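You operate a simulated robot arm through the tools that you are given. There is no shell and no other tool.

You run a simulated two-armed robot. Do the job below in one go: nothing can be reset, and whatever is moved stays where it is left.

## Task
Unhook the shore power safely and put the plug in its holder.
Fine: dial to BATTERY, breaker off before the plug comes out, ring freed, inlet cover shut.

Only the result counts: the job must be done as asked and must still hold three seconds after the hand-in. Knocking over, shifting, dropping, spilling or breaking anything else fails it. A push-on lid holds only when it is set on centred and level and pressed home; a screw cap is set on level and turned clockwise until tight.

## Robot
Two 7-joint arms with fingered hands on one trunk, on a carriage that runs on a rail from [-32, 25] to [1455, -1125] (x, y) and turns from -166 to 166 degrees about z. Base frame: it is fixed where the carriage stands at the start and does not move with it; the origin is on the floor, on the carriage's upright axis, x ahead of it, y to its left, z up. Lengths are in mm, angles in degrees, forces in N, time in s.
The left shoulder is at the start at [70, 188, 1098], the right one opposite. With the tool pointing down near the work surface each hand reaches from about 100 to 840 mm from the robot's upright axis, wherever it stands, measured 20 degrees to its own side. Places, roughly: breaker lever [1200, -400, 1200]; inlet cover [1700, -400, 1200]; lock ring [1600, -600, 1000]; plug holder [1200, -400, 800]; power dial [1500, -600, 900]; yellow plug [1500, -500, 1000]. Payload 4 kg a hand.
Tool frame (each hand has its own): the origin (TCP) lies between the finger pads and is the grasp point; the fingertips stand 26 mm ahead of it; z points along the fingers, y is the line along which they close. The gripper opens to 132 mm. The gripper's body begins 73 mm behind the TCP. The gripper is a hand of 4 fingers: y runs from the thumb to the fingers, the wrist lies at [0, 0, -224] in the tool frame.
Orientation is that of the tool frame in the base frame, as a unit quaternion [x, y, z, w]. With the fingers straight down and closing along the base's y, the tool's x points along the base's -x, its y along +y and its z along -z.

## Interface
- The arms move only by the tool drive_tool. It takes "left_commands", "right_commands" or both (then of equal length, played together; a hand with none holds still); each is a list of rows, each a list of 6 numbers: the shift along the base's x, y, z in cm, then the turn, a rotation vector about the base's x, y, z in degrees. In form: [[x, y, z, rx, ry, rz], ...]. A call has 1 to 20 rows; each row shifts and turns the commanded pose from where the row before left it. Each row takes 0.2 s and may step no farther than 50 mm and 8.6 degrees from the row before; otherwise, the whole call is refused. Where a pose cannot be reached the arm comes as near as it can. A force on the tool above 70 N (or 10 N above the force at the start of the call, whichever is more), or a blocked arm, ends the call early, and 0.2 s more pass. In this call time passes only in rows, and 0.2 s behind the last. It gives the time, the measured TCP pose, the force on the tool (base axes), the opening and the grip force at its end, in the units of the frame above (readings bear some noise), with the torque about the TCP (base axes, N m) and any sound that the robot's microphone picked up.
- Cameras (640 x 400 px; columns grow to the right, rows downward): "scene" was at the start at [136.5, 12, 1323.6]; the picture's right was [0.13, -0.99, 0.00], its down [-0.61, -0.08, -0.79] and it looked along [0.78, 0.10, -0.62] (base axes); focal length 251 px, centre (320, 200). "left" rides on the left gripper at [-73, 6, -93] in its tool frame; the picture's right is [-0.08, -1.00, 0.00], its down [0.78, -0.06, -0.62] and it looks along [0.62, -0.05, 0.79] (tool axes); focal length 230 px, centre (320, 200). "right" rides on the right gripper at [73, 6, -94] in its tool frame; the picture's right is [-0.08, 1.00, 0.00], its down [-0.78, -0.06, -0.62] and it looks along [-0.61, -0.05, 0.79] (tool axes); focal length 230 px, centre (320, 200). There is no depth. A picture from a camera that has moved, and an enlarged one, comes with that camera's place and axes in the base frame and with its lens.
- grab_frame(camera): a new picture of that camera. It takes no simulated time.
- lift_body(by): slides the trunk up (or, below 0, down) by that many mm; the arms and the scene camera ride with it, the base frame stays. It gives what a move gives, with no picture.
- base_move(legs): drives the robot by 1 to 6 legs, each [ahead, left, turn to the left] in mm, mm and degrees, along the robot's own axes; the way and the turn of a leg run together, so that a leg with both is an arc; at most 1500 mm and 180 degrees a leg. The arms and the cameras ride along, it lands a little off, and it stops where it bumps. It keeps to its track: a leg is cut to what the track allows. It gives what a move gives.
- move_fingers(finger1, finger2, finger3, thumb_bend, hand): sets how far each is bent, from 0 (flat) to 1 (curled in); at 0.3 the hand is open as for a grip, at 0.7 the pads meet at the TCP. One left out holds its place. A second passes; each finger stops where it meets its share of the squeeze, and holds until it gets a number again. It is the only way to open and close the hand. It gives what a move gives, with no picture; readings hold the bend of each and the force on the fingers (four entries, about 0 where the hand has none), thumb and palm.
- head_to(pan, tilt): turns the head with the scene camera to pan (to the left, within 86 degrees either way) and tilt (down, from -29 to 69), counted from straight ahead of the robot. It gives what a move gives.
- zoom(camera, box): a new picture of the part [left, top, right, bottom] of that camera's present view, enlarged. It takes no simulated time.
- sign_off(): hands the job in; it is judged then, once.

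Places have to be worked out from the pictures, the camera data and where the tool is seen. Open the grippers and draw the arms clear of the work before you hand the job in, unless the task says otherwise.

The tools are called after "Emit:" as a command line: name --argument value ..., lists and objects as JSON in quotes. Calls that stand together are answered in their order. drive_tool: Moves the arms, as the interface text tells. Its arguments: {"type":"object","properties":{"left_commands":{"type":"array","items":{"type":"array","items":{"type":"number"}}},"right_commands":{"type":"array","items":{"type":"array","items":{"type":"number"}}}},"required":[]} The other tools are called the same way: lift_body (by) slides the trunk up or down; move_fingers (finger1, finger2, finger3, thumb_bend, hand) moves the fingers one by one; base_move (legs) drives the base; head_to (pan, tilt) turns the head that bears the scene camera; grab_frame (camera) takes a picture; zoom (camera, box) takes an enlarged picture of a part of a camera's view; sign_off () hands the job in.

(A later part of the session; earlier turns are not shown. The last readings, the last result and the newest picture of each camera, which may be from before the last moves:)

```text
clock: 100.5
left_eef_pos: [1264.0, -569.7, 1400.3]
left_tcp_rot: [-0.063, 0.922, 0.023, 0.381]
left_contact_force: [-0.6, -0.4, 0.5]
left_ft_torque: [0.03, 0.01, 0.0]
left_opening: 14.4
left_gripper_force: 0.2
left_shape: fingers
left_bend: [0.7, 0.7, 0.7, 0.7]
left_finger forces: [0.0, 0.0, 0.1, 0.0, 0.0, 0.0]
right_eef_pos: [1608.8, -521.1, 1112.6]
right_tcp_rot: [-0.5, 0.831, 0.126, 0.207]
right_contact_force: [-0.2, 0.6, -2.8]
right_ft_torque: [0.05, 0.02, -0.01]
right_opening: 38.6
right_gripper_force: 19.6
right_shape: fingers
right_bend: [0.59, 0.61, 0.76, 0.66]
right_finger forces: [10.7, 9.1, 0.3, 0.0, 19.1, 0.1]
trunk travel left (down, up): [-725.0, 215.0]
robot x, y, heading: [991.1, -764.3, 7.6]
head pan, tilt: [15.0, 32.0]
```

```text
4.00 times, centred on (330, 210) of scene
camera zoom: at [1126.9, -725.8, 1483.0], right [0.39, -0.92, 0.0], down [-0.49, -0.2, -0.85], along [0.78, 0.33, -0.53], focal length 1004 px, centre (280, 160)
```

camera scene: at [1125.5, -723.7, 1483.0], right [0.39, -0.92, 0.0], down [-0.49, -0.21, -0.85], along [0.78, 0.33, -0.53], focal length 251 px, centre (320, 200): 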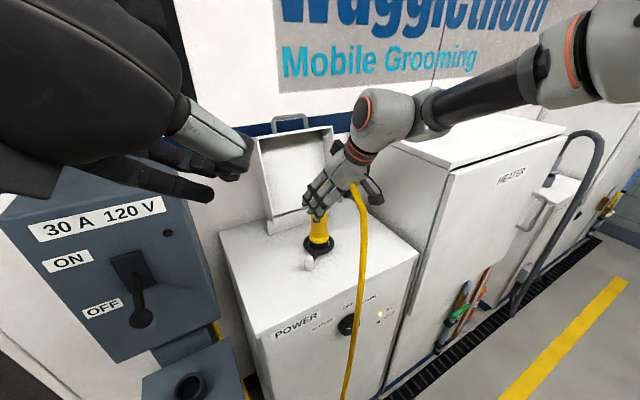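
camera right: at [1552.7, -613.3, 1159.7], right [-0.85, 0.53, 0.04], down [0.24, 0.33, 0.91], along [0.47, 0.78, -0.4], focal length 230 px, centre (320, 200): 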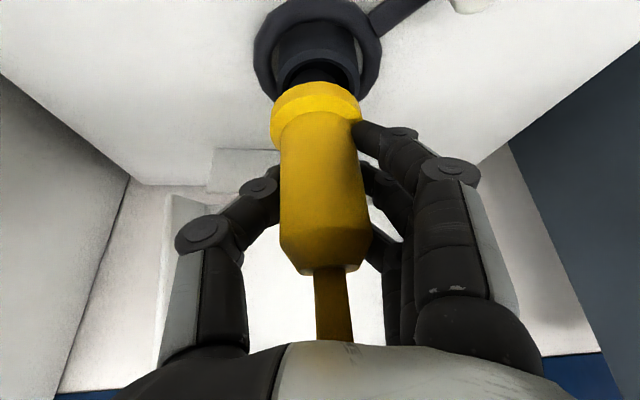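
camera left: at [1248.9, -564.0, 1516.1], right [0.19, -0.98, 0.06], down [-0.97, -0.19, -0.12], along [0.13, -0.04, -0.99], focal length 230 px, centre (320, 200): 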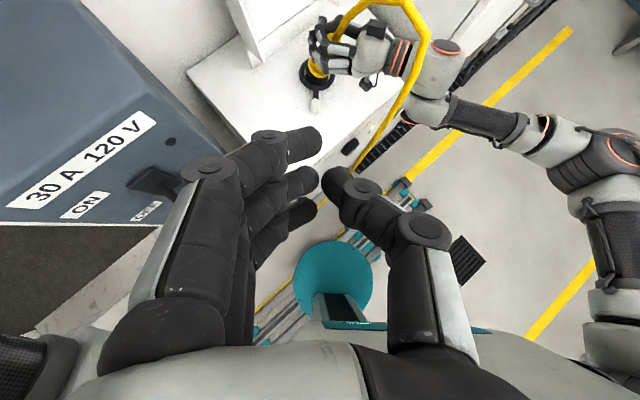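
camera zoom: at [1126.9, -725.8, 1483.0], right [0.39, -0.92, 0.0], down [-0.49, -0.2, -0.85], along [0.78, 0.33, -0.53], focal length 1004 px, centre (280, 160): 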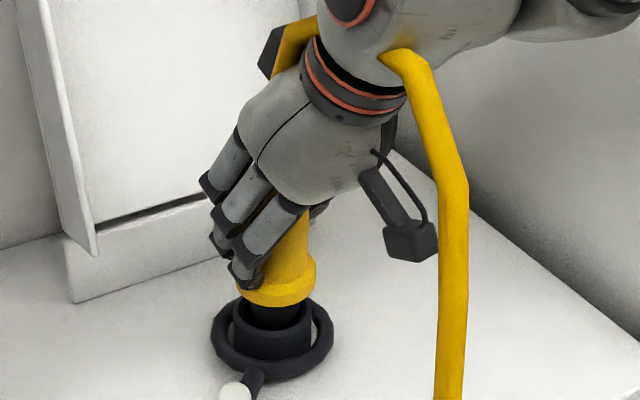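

The plug is sliding out of the inlet cleanly, with just its 3 N weight. I keep lifting.

Emit:
drive_tool --right_commands '[[0, 0, 1.2, 0, 0, 0], [0, 0, 1.2, 0, 0, 0], [0, 0, 1.2, 0, 0, 0], [0, 0, 1.2, 0, 0, 0]]'

Emit:
grab_frame --camera "right"

Emit:
zoom --camera "scene" --box '[280, 140, 390, 250]'

```text
clock: 101.5
left_eef_pos: [1264.2, -569.9, 1401.6]
left_tcp_rot: [-0.063, 0.922, 0.023, 0.382]
left_contact_force: [0.9, -0.6, 0.0]
left_ft_torque: [0.01, -0.02, 0.04]
left_opening: 14.4
left_gripper_force: 0.0
left_shape: fingers
left_bend: [0.7, 0.7, 0.7, 0.7]
left_finger forces: [0.0, 0.0, 0.1, 0.0, 0.0, 0.0]
right_eef_pos: [1606.7, -518.9, 1160.8]
right_tcp_rot: [-0.5, 0.831, 0.126, 0.208]
right_contact_force: [-0.1, -0.5, -3.0]
right_ft_torque: [0.0, -0.01, 0.01]
right_opening: 38.8
right_gripper_force: 19.3
right_shape: fingers
right_bend: [0.59, 0.61, 0.76, 0.66]
right_finger forces: [10.8, 9.2, 0.3, 0.0, 19.1, 0.0]
trunk travel left (down, up): [-725.0, 215.0]
robot x, y, heading: [993.8, -769.1, 7.9]
head pan, tilt: [15.0, 32.0]
```

```text
taken
camera right: at [1552.0, -612.7, 1208.0], right [-0.85, 0.53, 0.04], down [0.24, 0.33, 0.91], along [0.47, 0.78, -0.41], focal length 230 px, centre (320, 200)
```

right: 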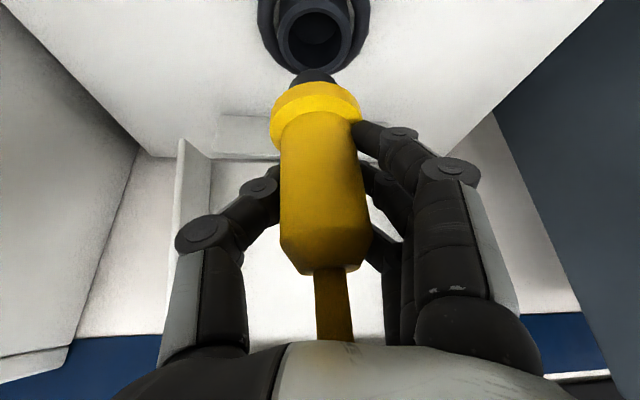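

```text
3.64 times, centred on (335, 195) of scene
camera zoom: at [1126.6, -725.9, 1483.0], right [0.39, -0.92, 0.0], down [-0.49, -0.2, -0.85], along [0.78, 0.33, -0.53], focal length 912 px, centre (266, 218)
```

zoom: 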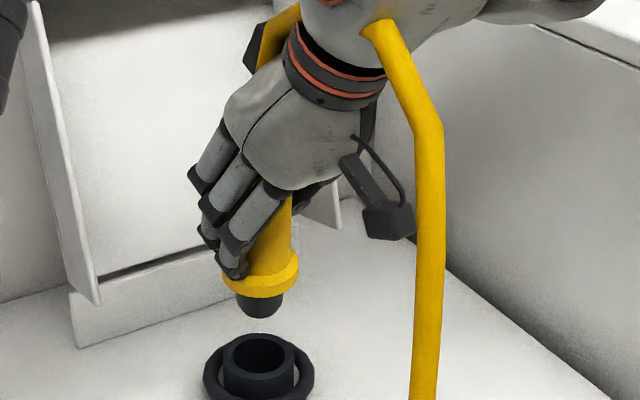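

The plug is fully out, short black insert visible. I zoom in to measure how it leans in the hand.

Emit:
zoom --camera "scene" --box '[300, 170, 370, 240]'

Emit:
zoom --camera "right" --box '[220, 0, 420, 280]'

```text
5.71 times, centred on (335, 205) of scene
camera zoom: at [1126.6, -725.9, 1483.0], right [0.39, -0.92, 0.0], down [-0.49, -0.2, -0.85], along [0.78, 0.33, -0.53], focal length 1434 px, centre (234, 171)
```

zoom: 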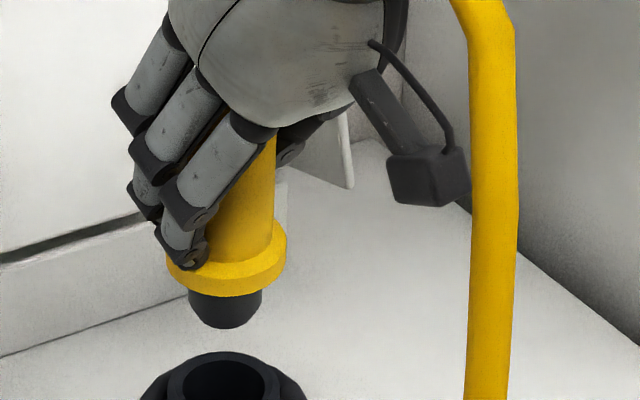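

```text
1.43 times, centred on (320, 140) of right
camera zoom: at [1552.0, -612.7, 1208.0], right [-0.85, 0.53, 0.04], down [0.24, 0.33, 0.91], along [0.47, 0.78, -0.41], focal length 329 px, centre (320, 286)
```

zoom: 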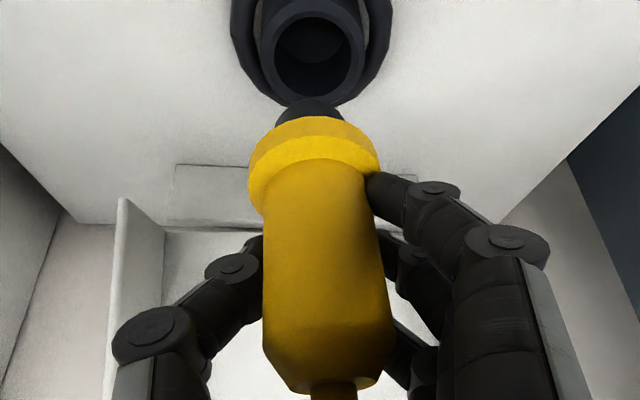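

The plug hangs practically upright in the grip, insert bottom about 75 mm below the grasp point. I pull it straight back from the cabinet before travelling to the holder.

Emit:
drive_tool --right_commands '[[0, 0, 1, 0, 0, 0], [-1.5, -1.9, 0.5, 0, 0, 0], [-2.3, -3.0, 0, 0, 0, 0], [-2.6, -3.4, 0, 0, 0, 0], [-2.6, -3.4, 0, 0, 0, 0], [-2.6, -3.4, 0, 0, 0, 0], [-2.6, -3.4, 0, 0, 0, 0]]'

Emit:
grab_frame --camera "scene"

Emit:
grab_frame --camera "right"

```text
clock: 103.0
left_eef_pos: [1262.0, -571.9, 1401.4]
left_tcp_rot: [-0.061, 0.922, 0.024, 0.382]
left_contact_force: [-0.1, -1.1, -0.8]
left_ft_torque: [0.04, -0.02, 0.03]
left_opening: 14.3
left_gripper_force: 0.1
left_shape: fingers
left_bend: [0.7, 0.7, 0.7, 0.7]
left_finger forces: [0.0, 0.1, 0.0, 0.1, 0.0, 0.0]
right_eef_pos: [1464.2, -707.3, 1176.6]
right_tcp_rot: [-0.499, 0.832, 0.125, 0.208]
right_contact_force: [0.3, -0.5, -2.1]
right_ft_torque: [0.05, 0.05, 0.04]
right_opening: 38.3
right_gripper_force: 19.0
right_shape: fingers
right_bend: [0.59, 0.61, 0.76, 0.66]
right_finger forces: [10.6, 8.4, 0.0, 0.0, 19.0, 0.1]
trunk travel left (down, up): [-725.0, 215.0]
robot x, y, heading: [993.6, -763.2, 7.5]
head pan, tilt: [15.0, 32.0]
```

```text
taken
camera scene: at [1125.4, -727.9, 1483.2], right [0.39, -0.92, 0.0], down [-0.49, -0.2, -0.85], along [0.78, 0.33, -0.53], focal length 251 px, centre (320, 200)
```

scene: 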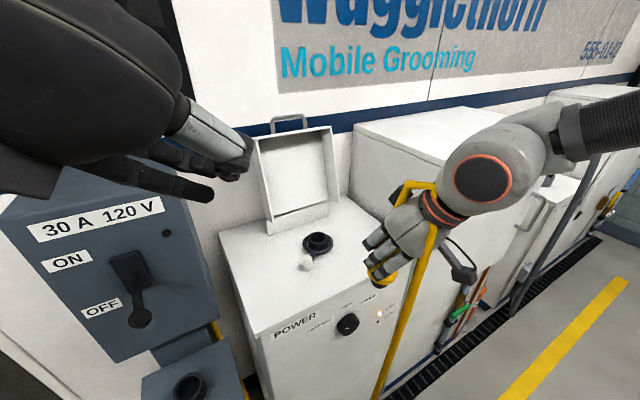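

```text
taken
camera right: at [1408.8, -800.4, 1223.2], right [-0.85, 0.53, 0.04], down [0.24, 0.32, 0.91], along [0.47, 0.79, -0.4], focal length 230 px, centre (320, 200)
```

right: 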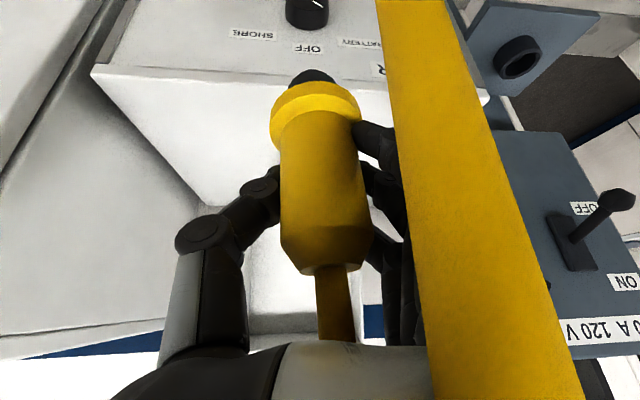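

The plug is secure, and the inlet now stands empty. I slide the base back along the rail about 200 mm first, checking the grip midway.

Emit:
base_move --legs '[[-141, 142, 0]]'

Emit:
base_move --legs '[[-144, 145, 0]]'

Emit:
grab_frame --camera "scene"

Emit:
grab_frame --camera "right"

```text
clock: 104.7
left_eef_pos: [1108.0, -450.5, 1400.7]
left_tcp_rot: [-0.062, 0.922, 0.023, 0.381]
left_contact_force: [0.0, 0.0, 0.1]
left_ft_torque: [0.01, 0.01, 0.03]
left_opening: 14.4
left_gripper_force: 0.3
left_shape: fingers
left_bend: [0.7, 0.7, 0.7, 0.7]
left_finger forces: [0.1, 0.0, 0.0, 0.0, 0.0, 0.0]
right_eef_pos: [1309.6, -586.9, 1174.5]
right_tcp_rot: [-0.5, 0.831, 0.127, 0.207]
right_contact_force: [0.0, 0.0, -2.3]
right_ft_torque: [0.01, 0.05, 0.03]
right_opening: 38.4
right_gripper_force: 19.0
right_shape: fingers
right_bend: [0.59, 0.61, 0.76, 0.66]
right_finger forces: [10.7, 8.5, 0.1, 0.0, 19.0, 0.1]
trunk travel left (down, up): [-725.0, 215.0]
robot x, y, heading: [839.5, -646.0, 8.0]
head pan, tilt: [15.0, 32.0]
```

```text
clock: 106.3
left_eef_pos: [947.4, -325.7, 1399.9]
left_tcp_rot: [-0.062, 0.922, 0.024, 0.381]
left_contact_force: [0.5, 0.4, 0.6]
left_ft_torque: [0.01, 0.06, 0.02]
left_opening: 14.5
left_gripper_force: 0.1
left_shape: fingers
left_bend: [0.7, 0.7, 0.7, 0.7]
left_finger forces: [0.0, 0.0, 0.0, 0.0, 0.0, 0.1]
right_eef_pos: [1149.5, -460.1, 1174.1]
right_tcp_rot: [-0.5, 0.831, 0.127, 0.207]
right_contact_force: [0.8, -0.4, -2.0]
right_ft_torque: [0.02, -0.02, 0.01]
right_opening: 38.3
right_gripper_force: 19.0
right_shape: fingers
right_bend: [0.59, 0.61, 0.76, 0.66]
right_finger forces: [10.7, 8.3, 0.0, 0.0, 18.9, 0.0]
trunk travel left (down, up): [-725.0, 215.0]
robot x, y, heading: [674.6, -522.6, 7.9]
head pan, tilt: [15.0, 32.0]
```

```text
taken
camera scene: at [810.6, -481.2, 1482.8], right [0.39, -0.92, 0.0], down [-0.49, -0.2, -0.85], along [0.78, 0.33, -0.53], focal length 251 px, centre (320, 200)
```

scene: 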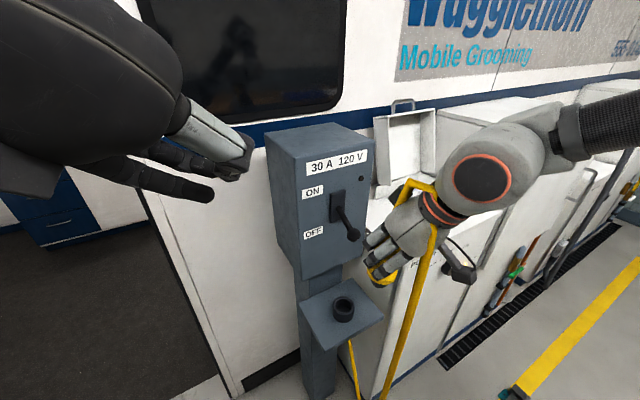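

```text
taken
camera right: at [1094.1, -552.8, 1221.9], right [-0.85, 0.53, 0.04], down [0.24, 0.32, 0.91], along [0.47, 0.79, -0.4], focal length 230 px, centre (320, 200)
```

right: 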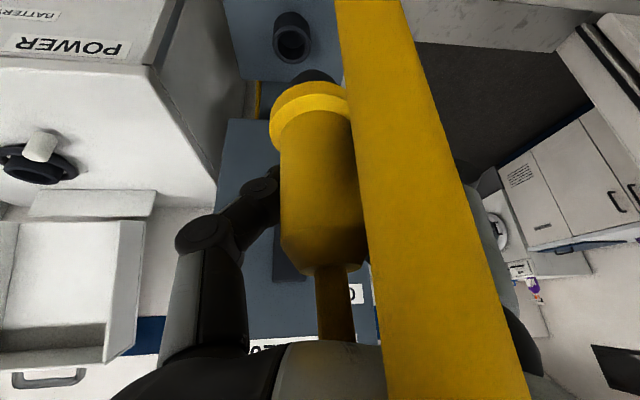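

The plug is held steadily and the holder cup is in view. I zoom both cameras onto the cup to fix its position exactly.

Emit:
zoom --camera "scene" --box '[290, 270, 400, 340]'

Emit:
zoom --camera "right" --box '[220, 0, 360, 100]'

```text
5.71 times, centred on (345, 305) of scene
camera zoom: at [810.6, -481.2, 1482.8], right [0.39, -0.92, 0.0], down [-0.49, -0.2, -0.85], along [0.78, 0.33, -0.53], focal length 1434 px, centre (177, -400)
```

zoom: 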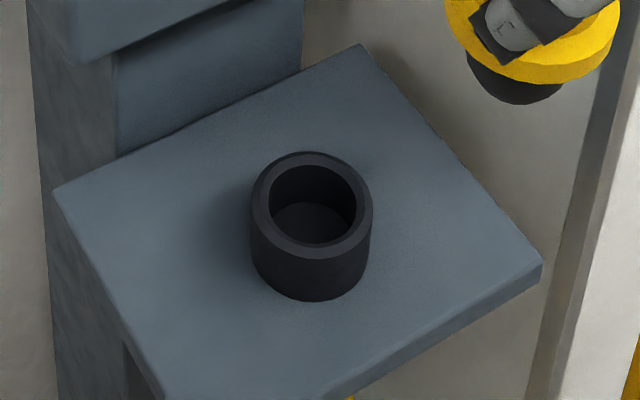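

```text
4.00 times, centred on (290, 50) of right
camera zoom: at [1094.1, -552.8, 1221.9], right [-0.85, 0.53, 0.04], down [0.24, 0.32, 0.91], along [0.47, 0.79, -0.4], focal length 920 px, centre (440, 800)
```

zoom: 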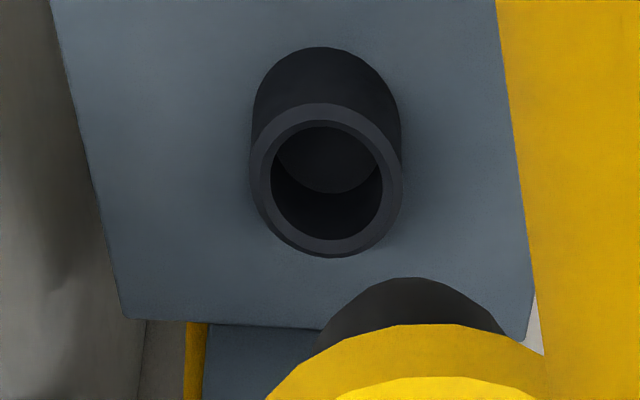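

Triangulated: cup centre ≈ (1242, −371), rim z ≈ 852, inner Ø ≈ 43 mm; the OFF lever knob hangs right above at z ≈ 1128, so I go in low beneath it. First I lower the plug in front of the post.

Emit:
drive_tool --right_commands '[[0.3, -0.23, -4.7, 0, 0, 0], [0.3, -0.23, -4.7, 0, 0, 0], [0.3, -0.23, -4.7, 0, 0, 0], [0.3, -0.23, -4.7, 0, 0, 0], [0.3, -0.23, -4.5, 0, 0, 0]]'

Emit:
grab_frame --camera "scene"

Emit:
grab_frame --camera "right"

```text
clock: 107.5
left_eef_pos: [946.8, -325.8, 1399.7]
left_tcp_rot: [-0.062, 0.923, 0.025, 0.38]
left_contact_force: [-0.5, -0.4, 0.5]
left_ft_torque: [0.02, 0.03, 0.02]
left_opening: 14.7
left_gripper_force: 0.0
left_shape: fingers
left_bend: [0.7, 0.7, 0.7, 0.7]
left_finger forces: [0.0, 0.1, 0.1, 0.0, 0.0, 0.1]
right_eef_pos: [1164.9, -472.0, 940.8]
right_tcp_rot: [-0.499, 0.832, 0.127, 0.207]
right_contact_force: [-0.1, -0.3, -3.1]
right_ft_torque: [0.04, 0.01, -0.04]
right_opening: 38.3
right_gripper_force: 18.8
right_shape: fingers
right_bend: [0.59, 0.61, 0.76, 0.66]
right_finger forces: [10.9, 8.1, 0.1, 0.0, 18.6, 0.1]
trunk travel left (down, up): [-725.0, 215.0]
robot x, y, heading: [674.8, -522.5, 7.6]
head pan, tilt: [15.0, 32.0]
```

```text
taken
camera scene: at [811.0, -481.7, 1482.9], right [0.39, -0.92, 0.0], down [-0.49, -0.2, -0.85], along [0.78, 0.33, -0.53], focal length 251 px, centre (320, 200)
```

scene: 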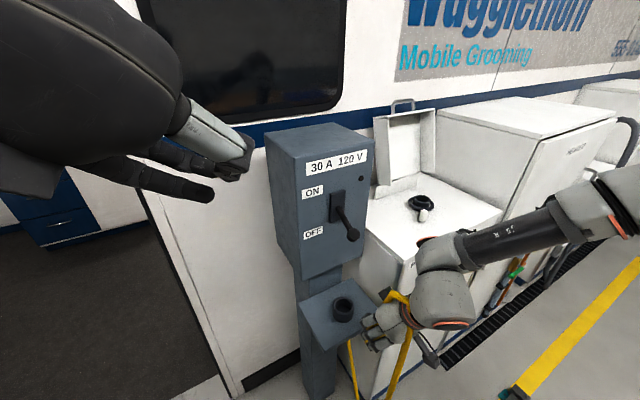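

```text
taken
camera right: at [1108.9, -563.9, 987.8], right [-0.85, 0.53, 0.04], down [0.25, 0.32, 0.91], along [0.47, 0.79, -0.41], focal length 230 px, centre (320, 200)
```

right: 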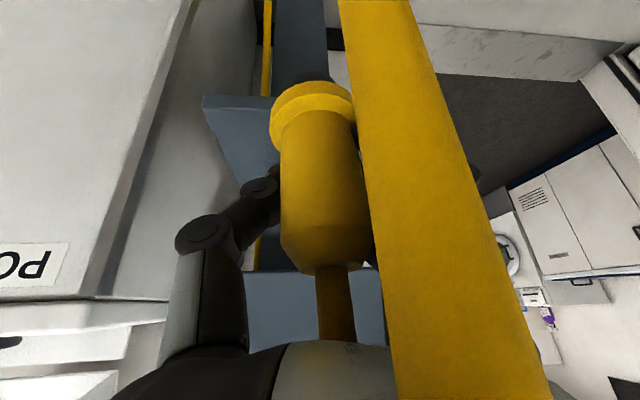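

The plug hangs just in front of the shelf, slightly above rim height. I zoom to check its height and lean relative to the cup.

Emit:
zoom --camera "scene" --box '[290, 270, 430, 360]'

Emit:
zoom --camera "scene" --box '[340, 290, 430, 360]'

```text
4.44 times, centred on (360, 315) of scene
camera zoom: at [811.0, -481.7, 1482.9], right [0.39, -0.92, 0.0], down [-0.49, -0.2, -0.85], along [0.78, 0.33, -0.53], focal length 1115 px, centre (142, -311)
```

zoom: 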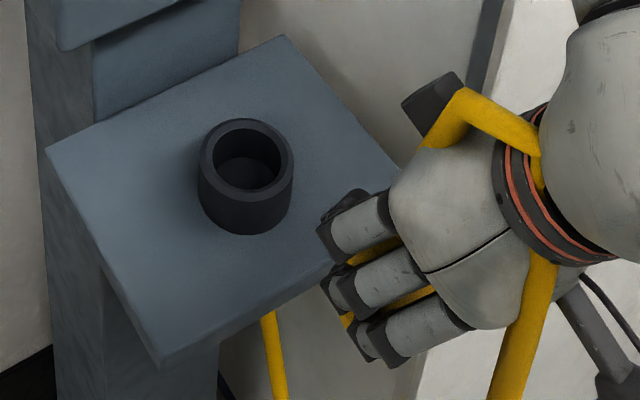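

```text
5.71 times, centred on (385, 325) of scene
camera zoom: at [811.0, -481.7, 1482.9], right [0.39, -0.92, 0.0], down [-0.49, -0.2, -0.85], along [0.78, 0.33, -0.53], focal length 1434 px, centre (-51, -514)
```

zoom: 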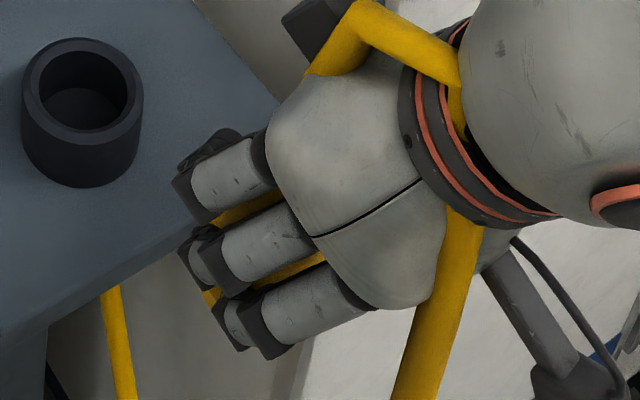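

The fingers hide the insert from the head camera, but the combined measurements agree on the target (1243, −372). I move the plug forward under the lever, above the cup, watching forces.

Emit:
drive_tool --right_commands '[[2.0, 2.5, 0, 0, 0, 0], [2.0, 2.5, 0, 0, 0, 0], [2.0, 2.5, 0, 0, 0, 0], [1.8, 2.5, 0, 0, 0, 0]]'

Emit:
grab_frame --camera "scene"

Emit:
zoom --camera "scene" --box '[290, 240, 430, 360]'

Emit:
grab_frame --camera "right"

```text
clock: 108.5
left_eef_pos: [946.9, -322.0, 1399.8]
left_tcp_rot: [-0.063, 0.922, 0.023, 0.382]
left_contact_force: [-0.6, 0.2, 0.0]
left_ft_torque: [-0.01, 0.02, -0.02]
left_opening: 14.5
left_gripper_force: 0.0
left_shape: fingers
left_bend: [0.7, 0.7, 0.7, 0.7]
left_finger forces: [0.0, 0.0, 0.0, 0.1, 0.1, 0.0]
right_eef_pos: [1241.3, -368.4, 940.9]
right_tcp_rot: [-0.501, 0.831, 0.126, 0.207]
right_contact_force: [0.7, 0.6, -3.2]
right_ft_torque: [0.0, -0.02, 0.01]
right_opening: 38.1
right_gripper_force: 19.3
right_shape: fingers
right_bend: [0.59, 0.61, 0.76, 0.66]
right_finger forces: [11.0, 7.9, 0.0, 0.0, 18.4, 0.0]
trunk travel left (down, up): [-725.0, 215.0]
robot x, y, heading: [673.8, -522.8, 7.7]
head pan, tilt: [15.0, 32.0]
```

```text
taken
camera scene: at [809.3, -477.9, 1482.8], right [0.39, -0.92, 0.0], down [-0.49, -0.21, -0.85], along [0.78, 0.33, -0.53], focal length 251 px, centre (320, 200)
```

scene: 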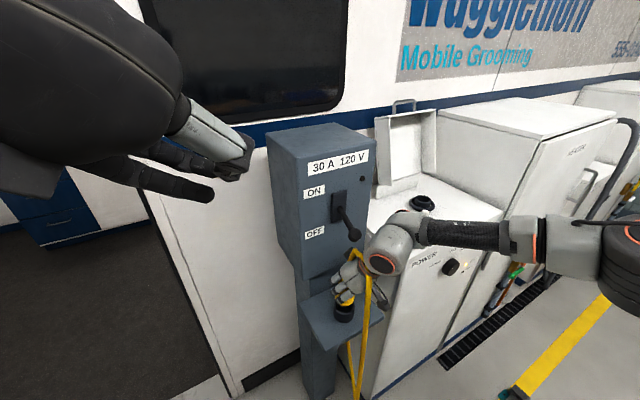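

```text
3.33 times, centred on (360, 300) of scene
camera zoom: at [809.3, -477.9, 1482.8], right [0.39, -0.92, 0.0], down [-0.49, -0.21, -0.85], along [0.78, 0.33, -0.53], focal length 836 px, centre (187, -133)
```

zoom: 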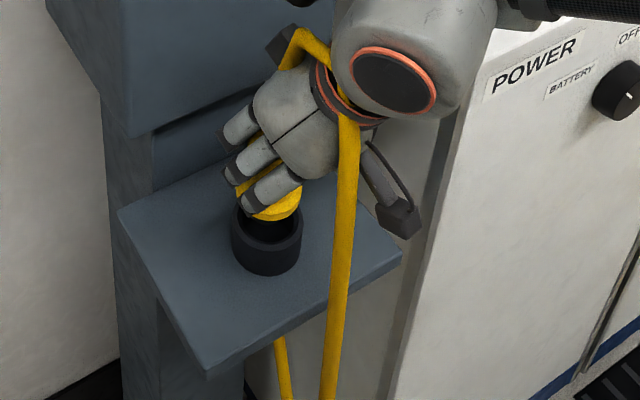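

```text
taken
camera right: at [1186.3, -461.0, 989.3], right [-0.85, 0.53, 0.04], down [0.24, 0.33, 0.91], along [0.47, 0.79, -0.41], focal length 230 px, centre (320, 200)
```

right: 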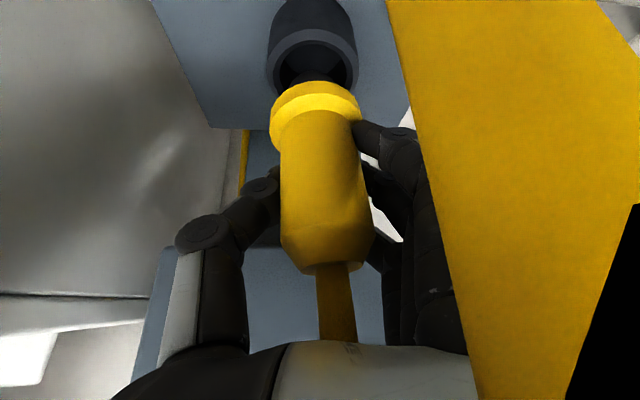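

The plug is right above the cup and visible from both cameras. I zoom in for fine alignment.

Emit:
zoom --camera "right" --box '[230, 0, 400, 140]'

Emit:
zoom --camera "scene" --box '[320, 270, 390, 330]'

```text
2.86 times, centred on (315, 70) of right
camera zoom: at [1186.3, -461.0, 989.3], right [-0.85, 0.53, 0.04], down [0.24, 0.33, 0.91], along [0.47, 0.79, -0.41], focal length 657 px, centre (334, 571)
```

zoom: 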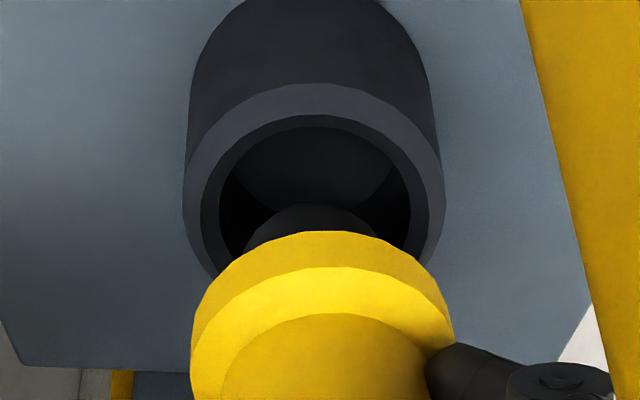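

```text
6.67 times, centred on (355, 300) of scene
camera zoom: at [809.3, -477.9, 1482.8], right [0.39, -0.92, 0.0], down [-0.49, -0.21, -0.85], along [0.78, 0.33, -0.53], focal length 1673 px, centre (87, -467)
```

zoom: 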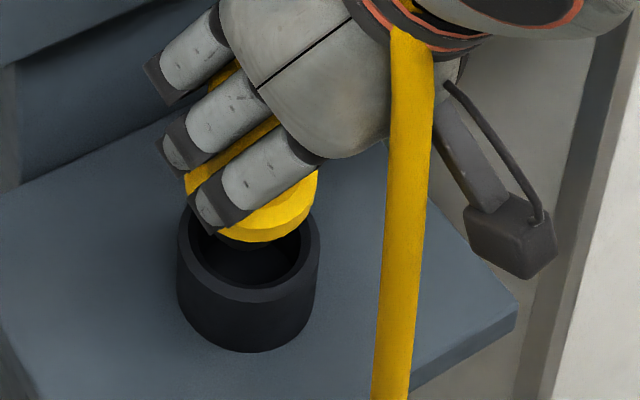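

Both views agree to within about 2 mm. I lower gently in small steps and watch the force.

Emit:
drive_tool --right_commands '[[0, -0.1, -0.6, 0, 0, 0], [0, -0.1, -0.6, 0, 0, 0], [0, 0, -0.5, 0, 0, 0]]'

Emit:
zoom --camera "right" --box '[230, 0, 400, 140]'

Emit:
zoom --camera "scene" --box '[320, 270, 390, 330]'

```text
clock: 109.3
left_eef_pos: [945.0, -324.2, 1400.3]
left_tcp_rot: [-0.063, 0.922, 0.024, 0.381]
left_contact_force: [-0.4, 0.0, -0.8]
left_ft_torque: [0.02, -0.04, 0.03]
left_opening: 14.5
left_gripper_force: 0.0
left_shape: fingers
left_bend: [0.7, 0.7, 0.7, 0.7]
left_finger forces: [0.1, 0.0, 0.1, 0.0, 0.1, 0.0]
right_eef_pos: [1239.9, -372.9, 926.0]
right_tcp_rot: [-0.501, 0.831, 0.126, 0.207]
right_contact_force: [-0.1, 0.0, -3.1]
right_ft_torque: [-0.01, 0.01, -0.02]
right_opening: 38.2
right_gripper_force: 18.3
right_shape: fingers
right_bend: [0.59, 0.61, 0.76, 0.66]
right_finger forces: [11.2, 7.9, 0.0, 0.0, 18.5, 0.2]
trunk travel left (down, up): [-725.0, 215.0]
robot x, y, heading: [672.4, -519.1, 7.9]
head pan, tilt: [15.0, 32.0]
```

```text
2.86 times, centred on (315, 70) of right
camera zoom: at [1184.9, -464.6, 972.8], right [-0.85, 0.53, 0.04], down [0.24, 0.33, 0.91], along [0.47, 0.79, -0.4], focal length 657 px, centre (334, 571)
```

zoom: 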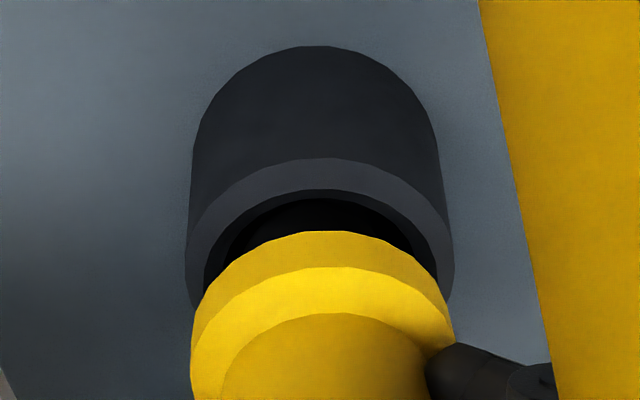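

```text
6.67 times, centred on (355, 300) of scene
camera zoom: at [808.0, -479.6, 1483.0], right [0.39, -0.92, 0.0], down [-0.49, -0.21, -0.85], along [0.78, 0.33, -0.53], focal length 1673 px, centre (87, -467)
```

zoom: 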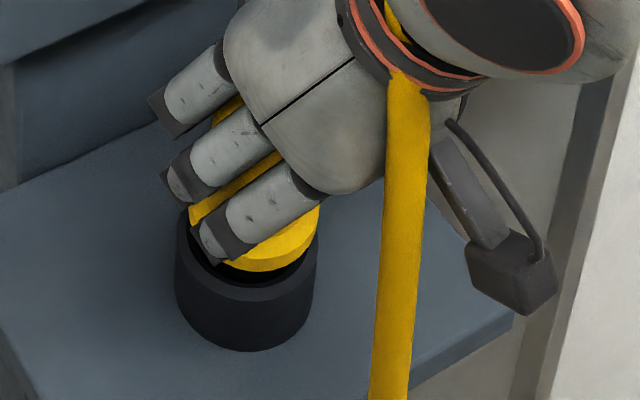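

Measured offset is about 3 mm toward the robot. I correct that and continue lowering in small steps.

Emit:
drive_tool --right_commands '[[0.12, 0.25, 0, 0, 0, 0], [0, 0, -0.5, 0, 0, 0], [0, 0, -0.5, 0, 0, 0]]'

Emit:
zoom --camera "right" --box '[230, 0, 400, 140]'

Emit:
zoom --camera "scene" --box '[320, 270, 390, 330]'

```text
clock: 110.1
left_eef_pos: [944.9, -323.2, 1400.7]
left_tcp_rot: [-0.063, 0.922, 0.024, 0.381]
left_contact_force: [0.1, 0.2, 0.1]
left_ft_torque: [0.02, -0.02, -0.01]
left_opening: 14.2
left_gripper_force: 0.1
left_shape: fingers
left_bend: [0.7, 0.7, 0.7, 0.7]
left_finger forces: [0.1, 0.0, 0.0, 0.0, 0.1, 0.0]
right_eef_pos: [1242.0, -369.0, 914.5]
right_tcp_rot: [-0.5, 0.831, 0.125, 0.207]
right_contact_force: [0.1, -0.7, -2.3]
right_ft_torque: [0.0, 0.05, 0.0]
right_opening: 37.9
right_gripper_force: 19.1
right_shape: fingers
right_bend: [0.59, 0.61, 0.76, 0.66]
right_finger forces: [11.5, 8.0, 0.1, 0.0, 18.2, 0.0]
trunk travel left (down, up): [-725.0, 215.0]
robot x, y, heading: [671.4, -520.7, 7.7]
head pan, tilt: [15.0, 32.0]
```

```text
2.86 times, centred on (315, 70) of right
camera zoom: at [1186.6, -462.0, 962.8], right [-0.85, 0.53, 0.04], down [0.24, 0.33, 0.91], along [0.47, 0.79, -0.41], focal length 657 px, centre (334, 571)
```

zoom: 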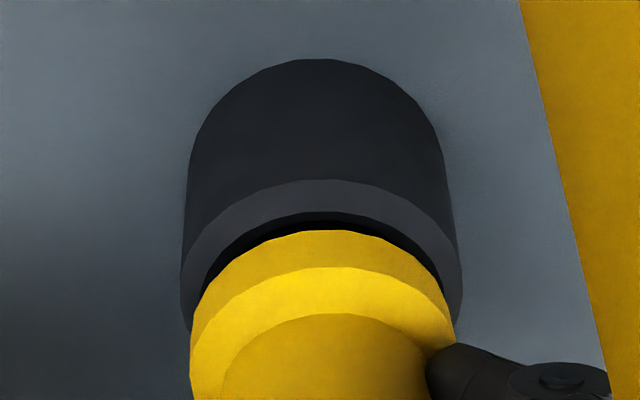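

```text
6.67 times, centred on (355, 300) of scene
camera zoom: at [808.3, -479.1, 1483.0], right [0.39, -0.92, 0.0], down [-0.49, -0.21, -0.85], along [0.78, 0.33, -0.53], focal length 1673 px, centre (87, -467)
```

zoom: 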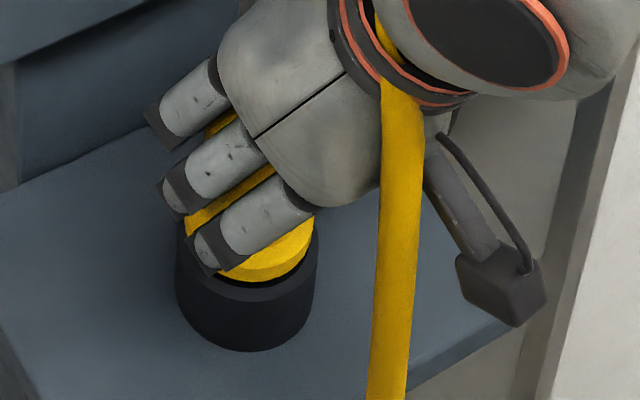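

Aligned in both views, and the insert is already inside the cup with no contact force. I keep lowering until the flange seats.

Emit:
drive_tool --right_commands '[[0, 0, -0.5, 0, 0, 0], [0, 0, -0.4, 0, 0, 0]]'

Emit:
zoom --camera "right" --box '[230, 0, 400, 140]'

Emit:
zoom --camera "scene" --box '[320, 270, 390, 330]'

```text
clock: 110.7
left_eef_pos: [942.7, -323.9, 1400.6]
left_tcp_rot: [-0.063, 0.922, 0.024, 0.382]
left_contact_force: [-0.4, 0.4, -0.1]
left_ft_torque: [-0.01, 0.03, 0.0]
left_opening: 14.3
left_gripper_force: 0.0
left_shape: fingers
left_bend: [0.7, 0.7, 0.7, 0.7]
left_finger forces: [0.0, 0.1, 0.0, 0.1, 0.1, 0.0]
right_eef_pos: [1241.4, -370.0, 907.4]
right_tcp_rot: [-0.501, 0.83, 0.127, 0.209]
right_contact_force: [2.1, 1.6, 8.1]
right_ft_torque: [-0.01, -0.1, 0.01]
right_opening: 38.1
right_gripper_force: 20.9
right_shape: fingers
right_bend: [0.59, 0.61, 0.76, 0.67]
right_finger forces: [11.5, 8.7, 0.0, 0.0, 21.4, 0.1]
trunk travel left (down, up): [-725.0, 215.0]
robot x, y, heading: [673.6, -519.3, 7.7]
head pan, tilt: [15.0, 32.0]
```

```text
2.86 times, centred on (315, 70) of right
camera zoom: at [1185.8, -461.9, 955.5], right [-0.85, 0.53, 0.04], down [0.24, 0.32, 0.91], along [0.47, 0.79, -0.4], focal length 657 px, centre (334, 571)
```

zoom: 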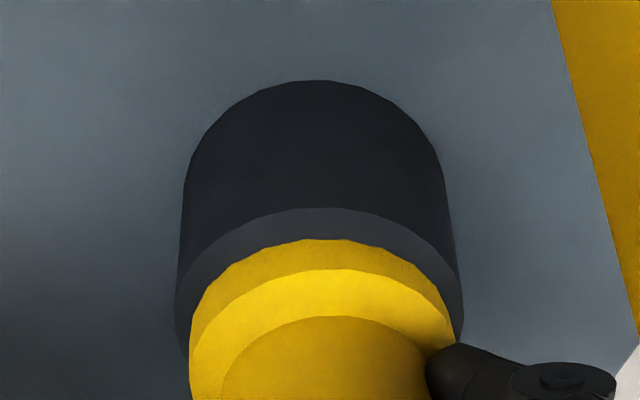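

```text
6.67 times, centred on (355, 300) of scene
camera zoom: at [806.7, -479.4, 1483.4], right [0.39, -0.92, 0.0], down [-0.49, -0.21, -0.85], along [0.78, 0.33, -0.53], focal length 1673 px, centre (87, -467)
```

zoom: 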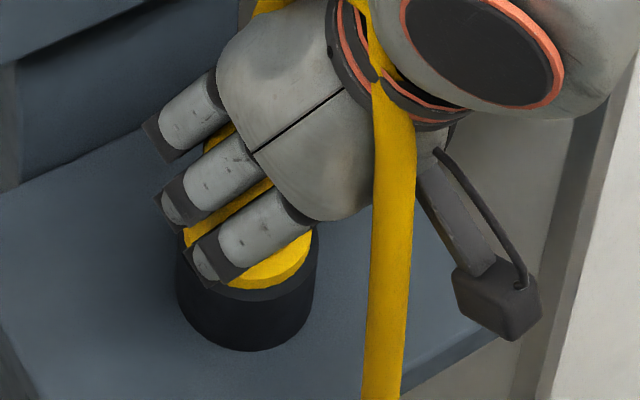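

The flange has come to rest on the rim (force turned to +8 N). I press 3 mm more to make sure it is home.

Emit:
drive_tool --right_commands '[[0, 0, -0.3, 0, 0, 0]]'

Emit:
zoom --camera "right" --box '[200, 0, 420, 300]'

```text
clock: 111.1
left_eef_pos: [941.7, -324.5, 1400.9]
left_tcp_rot: [-0.062, 0.921, 0.023, 0.383]
left_contact_force: [0.1, -0.4, -0.1]
left_ft_torque: [-0.03, 0.02, 0.0]
left_opening: 14.5
left_gripper_force: 0.0
left_shape: fingers
left_bend: [0.7, 0.7, 0.7, 0.7]
left_finger forces: [0.0, 0.1, 0.0, 0.0, 0.0, 0.0]
right_eef_pos: [1241.2, -369.3, 906.8]
right_tcp_rot: [-0.499, 0.831, 0.127, 0.211]
right_contact_force: [3.8, 1.8, 23.0]
right_ft_torque: [0.07, -0.11, 0.01]
right_opening: 37.8
right_gripper_force: 23.0
right_shape: fingers
right_bend: [0.6, 0.62, 0.76, 0.67]
right_finger forces: [11.8, 9.7, 0.0, 0.0, 25.1, 0.0]
trunk travel left (down, up): [-725.0, 215.0]
robot x, y, heading: [677.6, -519.3, 7.6]
head pan, tilt: [15.0, 32.0]
```

```text
1.33 times, centred on (310, 150) of right
camera zoom: at [1185.3, -461.7, 954.0], right [-0.85, 0.53, 0.04], down [0.24, 0.32, 0.92], along [0.47, 0.79, -0.4], focal length 307 px, centre (333, 267)
```

zoom: 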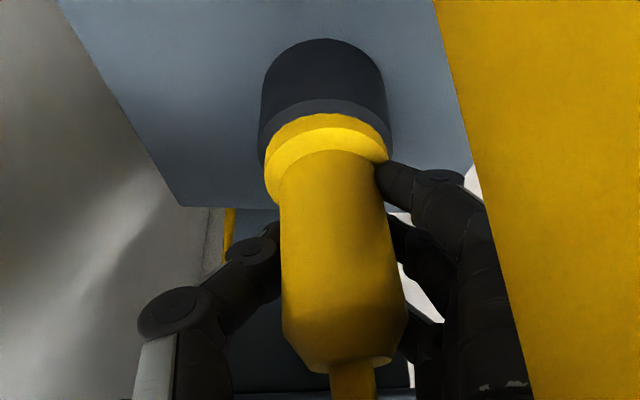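

Firmly seated (23 N). I ease off, open the fingers and back the hand out horizontally, below the lever.

Emit:
drive_tool --right_commands '[[0, 0, 0.3, 0, 0, 0]]'

Emit:
move_fingers --hand "right" --finger1 0.42 --finger2 0.42 --finger3 0.42 --thumb_bend 0.42

Emit:
grab_frame --camera "right"

```text
clock: 111.5
left_eef_pos: [943.5, -323.6, 1400.0]
left_tcp_rot: [-0.063, 0.921, 0.024, 0.383]
left_contact_force: [-0.5, 0.1, 0.1]
left_ft_torque: [-0.02, -0.01, 0.0]
left_opening: 14.4
left_gripper_force: 0.0
left_shape: fingers
left_bend: [0.7, 0.7, 0.7, 0.7]
left_finger forces: [0.0, 0.0, 0.0, 0.0, 0.0, 0.0]
right_eef_pos: [1239.7, -371.0, 907.2]
right_tcp_rot: [-0.502, 0.83, 0.127, 0.208]
right_contact_force: [2.1, 3.0, 19.5]
right_ft_torque: [0.14, -0.04, 0.0]
right_opening: 37.8
right_gripper_force: 22.9
right_shape: fingers
right_bend: [0.6, 0.62, 0.76, 0.67]
right_finger forces: [11.8, 9.7, 0.1, 0.1, 24.2, 0.1]
trunk travel left (down, up): [-725.0, 215.0]
robot x, y, heading: [673.9, -527.1, 7.8]
head pan, tilt: [15.0, 32.0]
```

```text
clock: 112.5
left_eef_pos: [944.8, -323.5, 1400.6]
left_tcp_rot: [-0.063, 0.922, 0.023, 0.382]
left_contact_force: [0.2, -0.5, -0.3]
left_ft_torque: [0.01, 0.02, 0.02]
left_opening: 14.2
left_gripper_force: 0.1
left_shape: fingers
left_bend: [0.7, 0.7, 0.7, 0.7]
left_finger forces: [0.0, 0.0, 0.1, 0.0, 0.1, 0.1]
right_eef_pos: [1241.6, -370.5, 906.6]
right_tcp_rot: [-0.501, 0.831, 0.126, 0.207]
right_contact_force: [0.0, 0.2, -0.1]
right_ft_torque: [-0.01, 0.01, -0.01]
right_opening: 96.5
right_gripper_force: 0.0
right_shape: fingers
right_bend: [0.42, 0.42, 0.42, 0.42]
right_finger forces: [0.1, 0.0, 0.1, 0.0, 0.0, 0.0]
trunk travel left (down, up): [-725.0, 215.0]
robot x, y, heading: [675.9, -521.6, 7.6]
head pan, tilt: [15.0, 32.0]
```

```text
taken
camera right: at [1186.1, -462.5, 953.8], right [-0.85, 0.53, 0.04], down [0.24, 0.33, 0.91], along [0.47, 0.79, -0.41], focal length 230 px, centre (320, 200)
```

right: 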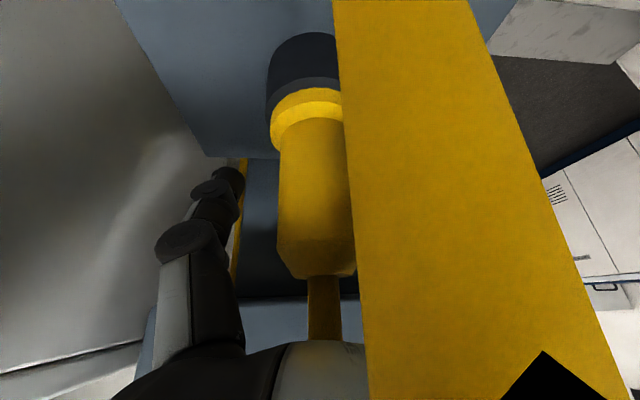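

The plug stands alone in the holder. I back out horizontally.

Emit:
drive_tool --right_commands '[[-0.7, -1.3, 0, 0, 0, 0], [-1.2, -2.2, 0, 0, 0, 0], [-1.6, -3.0, 0, 0, 0, 0], [-1.9, -3.6, 0, 0, 0, 0], [-1.9, -3.6, 0, 0, 0, 0]]'

Emit:
grab_frame --camera "scene"

Emit:
zoom --camera "scene" --box '[290, 230, 410, 340]'

Emit:
grab_frame --camera "right"

```text
clock: 113.7
left_eef_pos: [943.6, -324.4, 1400.0]
left_tcp_rot: [-0.062, 0.921, 0.024, 0.383]
left_contact_force: [-0.4, 0.1, 0.8]
left_ft_torque: [0.02, 0.03, 0.0]
left_opening: 14.1
left_gripper_force: 0.1
left_shape: fingers
left_bend: [0.7, 0.7, 0.7, 0.7]
left_finger forces: [0.0, 0.0, 0.0, 0.0, 0.1, 0.0]
right_eef_pos: [1168.1, -508.8, 906.1]
right_tcp_rot: [-0.501, 0.831, 0.126, 0.209]
right_contact_force: [-0.4, -0.4, -0.9]
right_ft_torque: [-0.01, 0.01, -0.03]
right_opening: 96.4
right_gripper_force: 0.0
right_shape: fingers
right_bend: [0.42, 0.42, 0.42, 0.42]
right_finger forces: [0.0, 0.1, 0.0, 0.0, 0.0, 0.1]
trunk travel left (down, up): [-725.0, 215.0]
robot x, y, heading: [676.3, -520.9, 7.6]
head pan, tilt: [15.0, 32.0]
```

```text
taken
camera scene: at [807.0, -481.0, 1483.2], right [0.39, -0.92, 0.0], down [-0.49, -0.2, -0.85], along [0.78, 0.33, -0.53], focal length 251 px, centre (320, 200)
```

scene: 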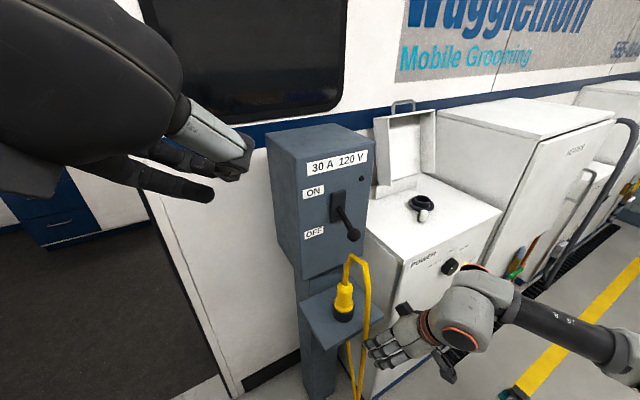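

```text
3.64 times, centred on (350, 285) of scene
camera zoom: at [807.0, -481.0, 1483.2], right [0.39, -0.92, 0.0], down [-0.49, -0.2, -0.85], along [0.78, 0.33, -0.53], focal length 912 px, centre (211, -109)
```

zoom: 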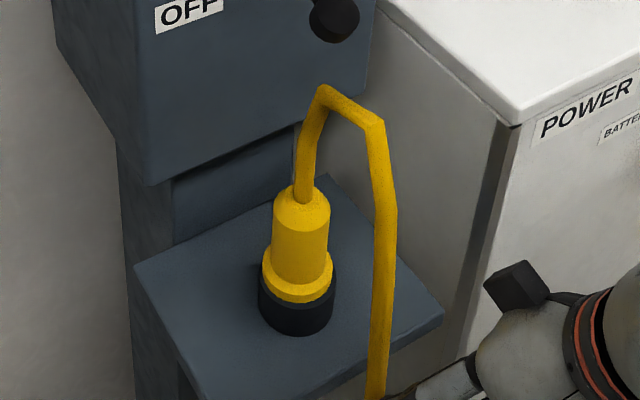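

```text
taken
camera right: at [1112.8, -601.1, 953.5], right [-0.85, 0.53, 0.04], down [0.24, 0.33, 0.91], along [0.47, 0.79, -0.4], focal length 230 px, centre (320, 200)
```

right: 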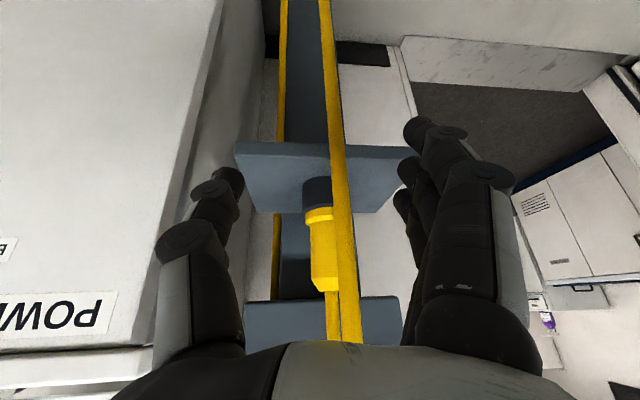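

The plug sits squarely in its holder. Now the inlet cover: I raise the right hand to a safe height, then drive back along the rail toward the cabinet and turn a bit left.

Emit:
drive_tool --right_commands '[[-0.5, -0.9, 4.8, 0, 0, 0], [-0.5, -0.9, 4.8, 0, 0, 0], [0, 0, 4.9, 0, 0, 0], [0, 0, 4.9, 0, 0, 0], [0, 0, 4.9, 0, 0, 0], [0, 0, 4.9, 0, 0, 0]]'

Emit:
base_move --legs '[[335, -338, 0]]'

Emit:
grab_frame --camera "scene"

```text
clock: 115.1
left_eef_pos: [942.6, -322.8, 1399.6]
left_tcp_rot: [-0.064, 0.922, 0.023, 0.382]
left_contact_force: [-0.1, -0.2, 0.5]
left_ft_torque: [-0.05, 0.02, 0.01]
left_opening: 14.4
left_gripper_force: 0.0
left_shape: fingers
left_bend: [0.7, 0.7, 0.7, 0.7]
left_finger forces: [0.1, 0.1, 0.0, 0.1, 0.0, 0.0]
right_eef_pos: [1158.3, -523.8, 1199.0]
right_tcp_rot: [-0.5, 0.832, 0.125, 0.207]
right_contact_force: [0.1, 0.3, -0.5]
right_ft_torque: [-0.02, -0.02, 0.0]
right_opening: 96.5
right_gripper_force: 0.1
right_shape: fingers
right_bend: [0.42, 0.42, 0.42, 0.42]
right_finger forces: [0.1, 0.0, 0.1, 0.1, 0.1, 0.0]
trunk travel left (down, up): [-725.0, 215.0]
robot x, y, heading: [673.5, -518.6, 7.8]
head pan, tilt: [15.0, 32.0]
```

```text
clock: 117.9
left_eef_pos: [1318.2, -613.1, 1401.1]
left_tcp_rot: [-0.063, 0.922, 0.023, 0.382]
left_contact_force: [-0.4, 0.5, -0.6]
left_ft_torque: [0.0, -0.02, 0.0]
left_opening: 14.4
left_gripper_force: 0.0
left_shape: fingers
left_bend: [0.7, 0.7, 0.7, 0.7]
left_finger forces: [0.1, 0.1, 0.0, 0.1, 0.0, 0.0]
right_eef_pos: [1532.5, -813.9, 1198.7]
right_tcp_rot: [-0.501, 0.831, 0.126, 0.208]
right_contact_force: [-0.4, 0.6, 0.1]
right_ft_torque: [0.01, 0.01, 0.04]
right_opening: 96.5
right_gripper_force: 0.1
right_shape: fingers
right_bend: [0.42, 0.42, 0.42, 0.42]
right_finger forces: [0.0, 0.0, 0.0, 0.0, 0.0, 0.0]
trunk travel left (down, up): [-725.0, 215.0]
robot x, y, heading: [1050.0, -812.6, 7.9]
head pan, tilt: [15.0, 32.0]
```

```text
taken
camera scene: at [1181.8, -768.2, 1483.1], right [0.39, -0.92, 0.0], down [-0.49, -0.21, -0.85], along [0.78, 0.33, -0.53], focal length 251 px, centre (320, 200)
```

scene: 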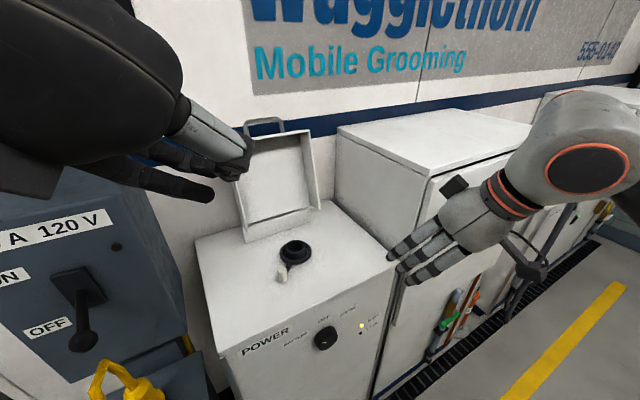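

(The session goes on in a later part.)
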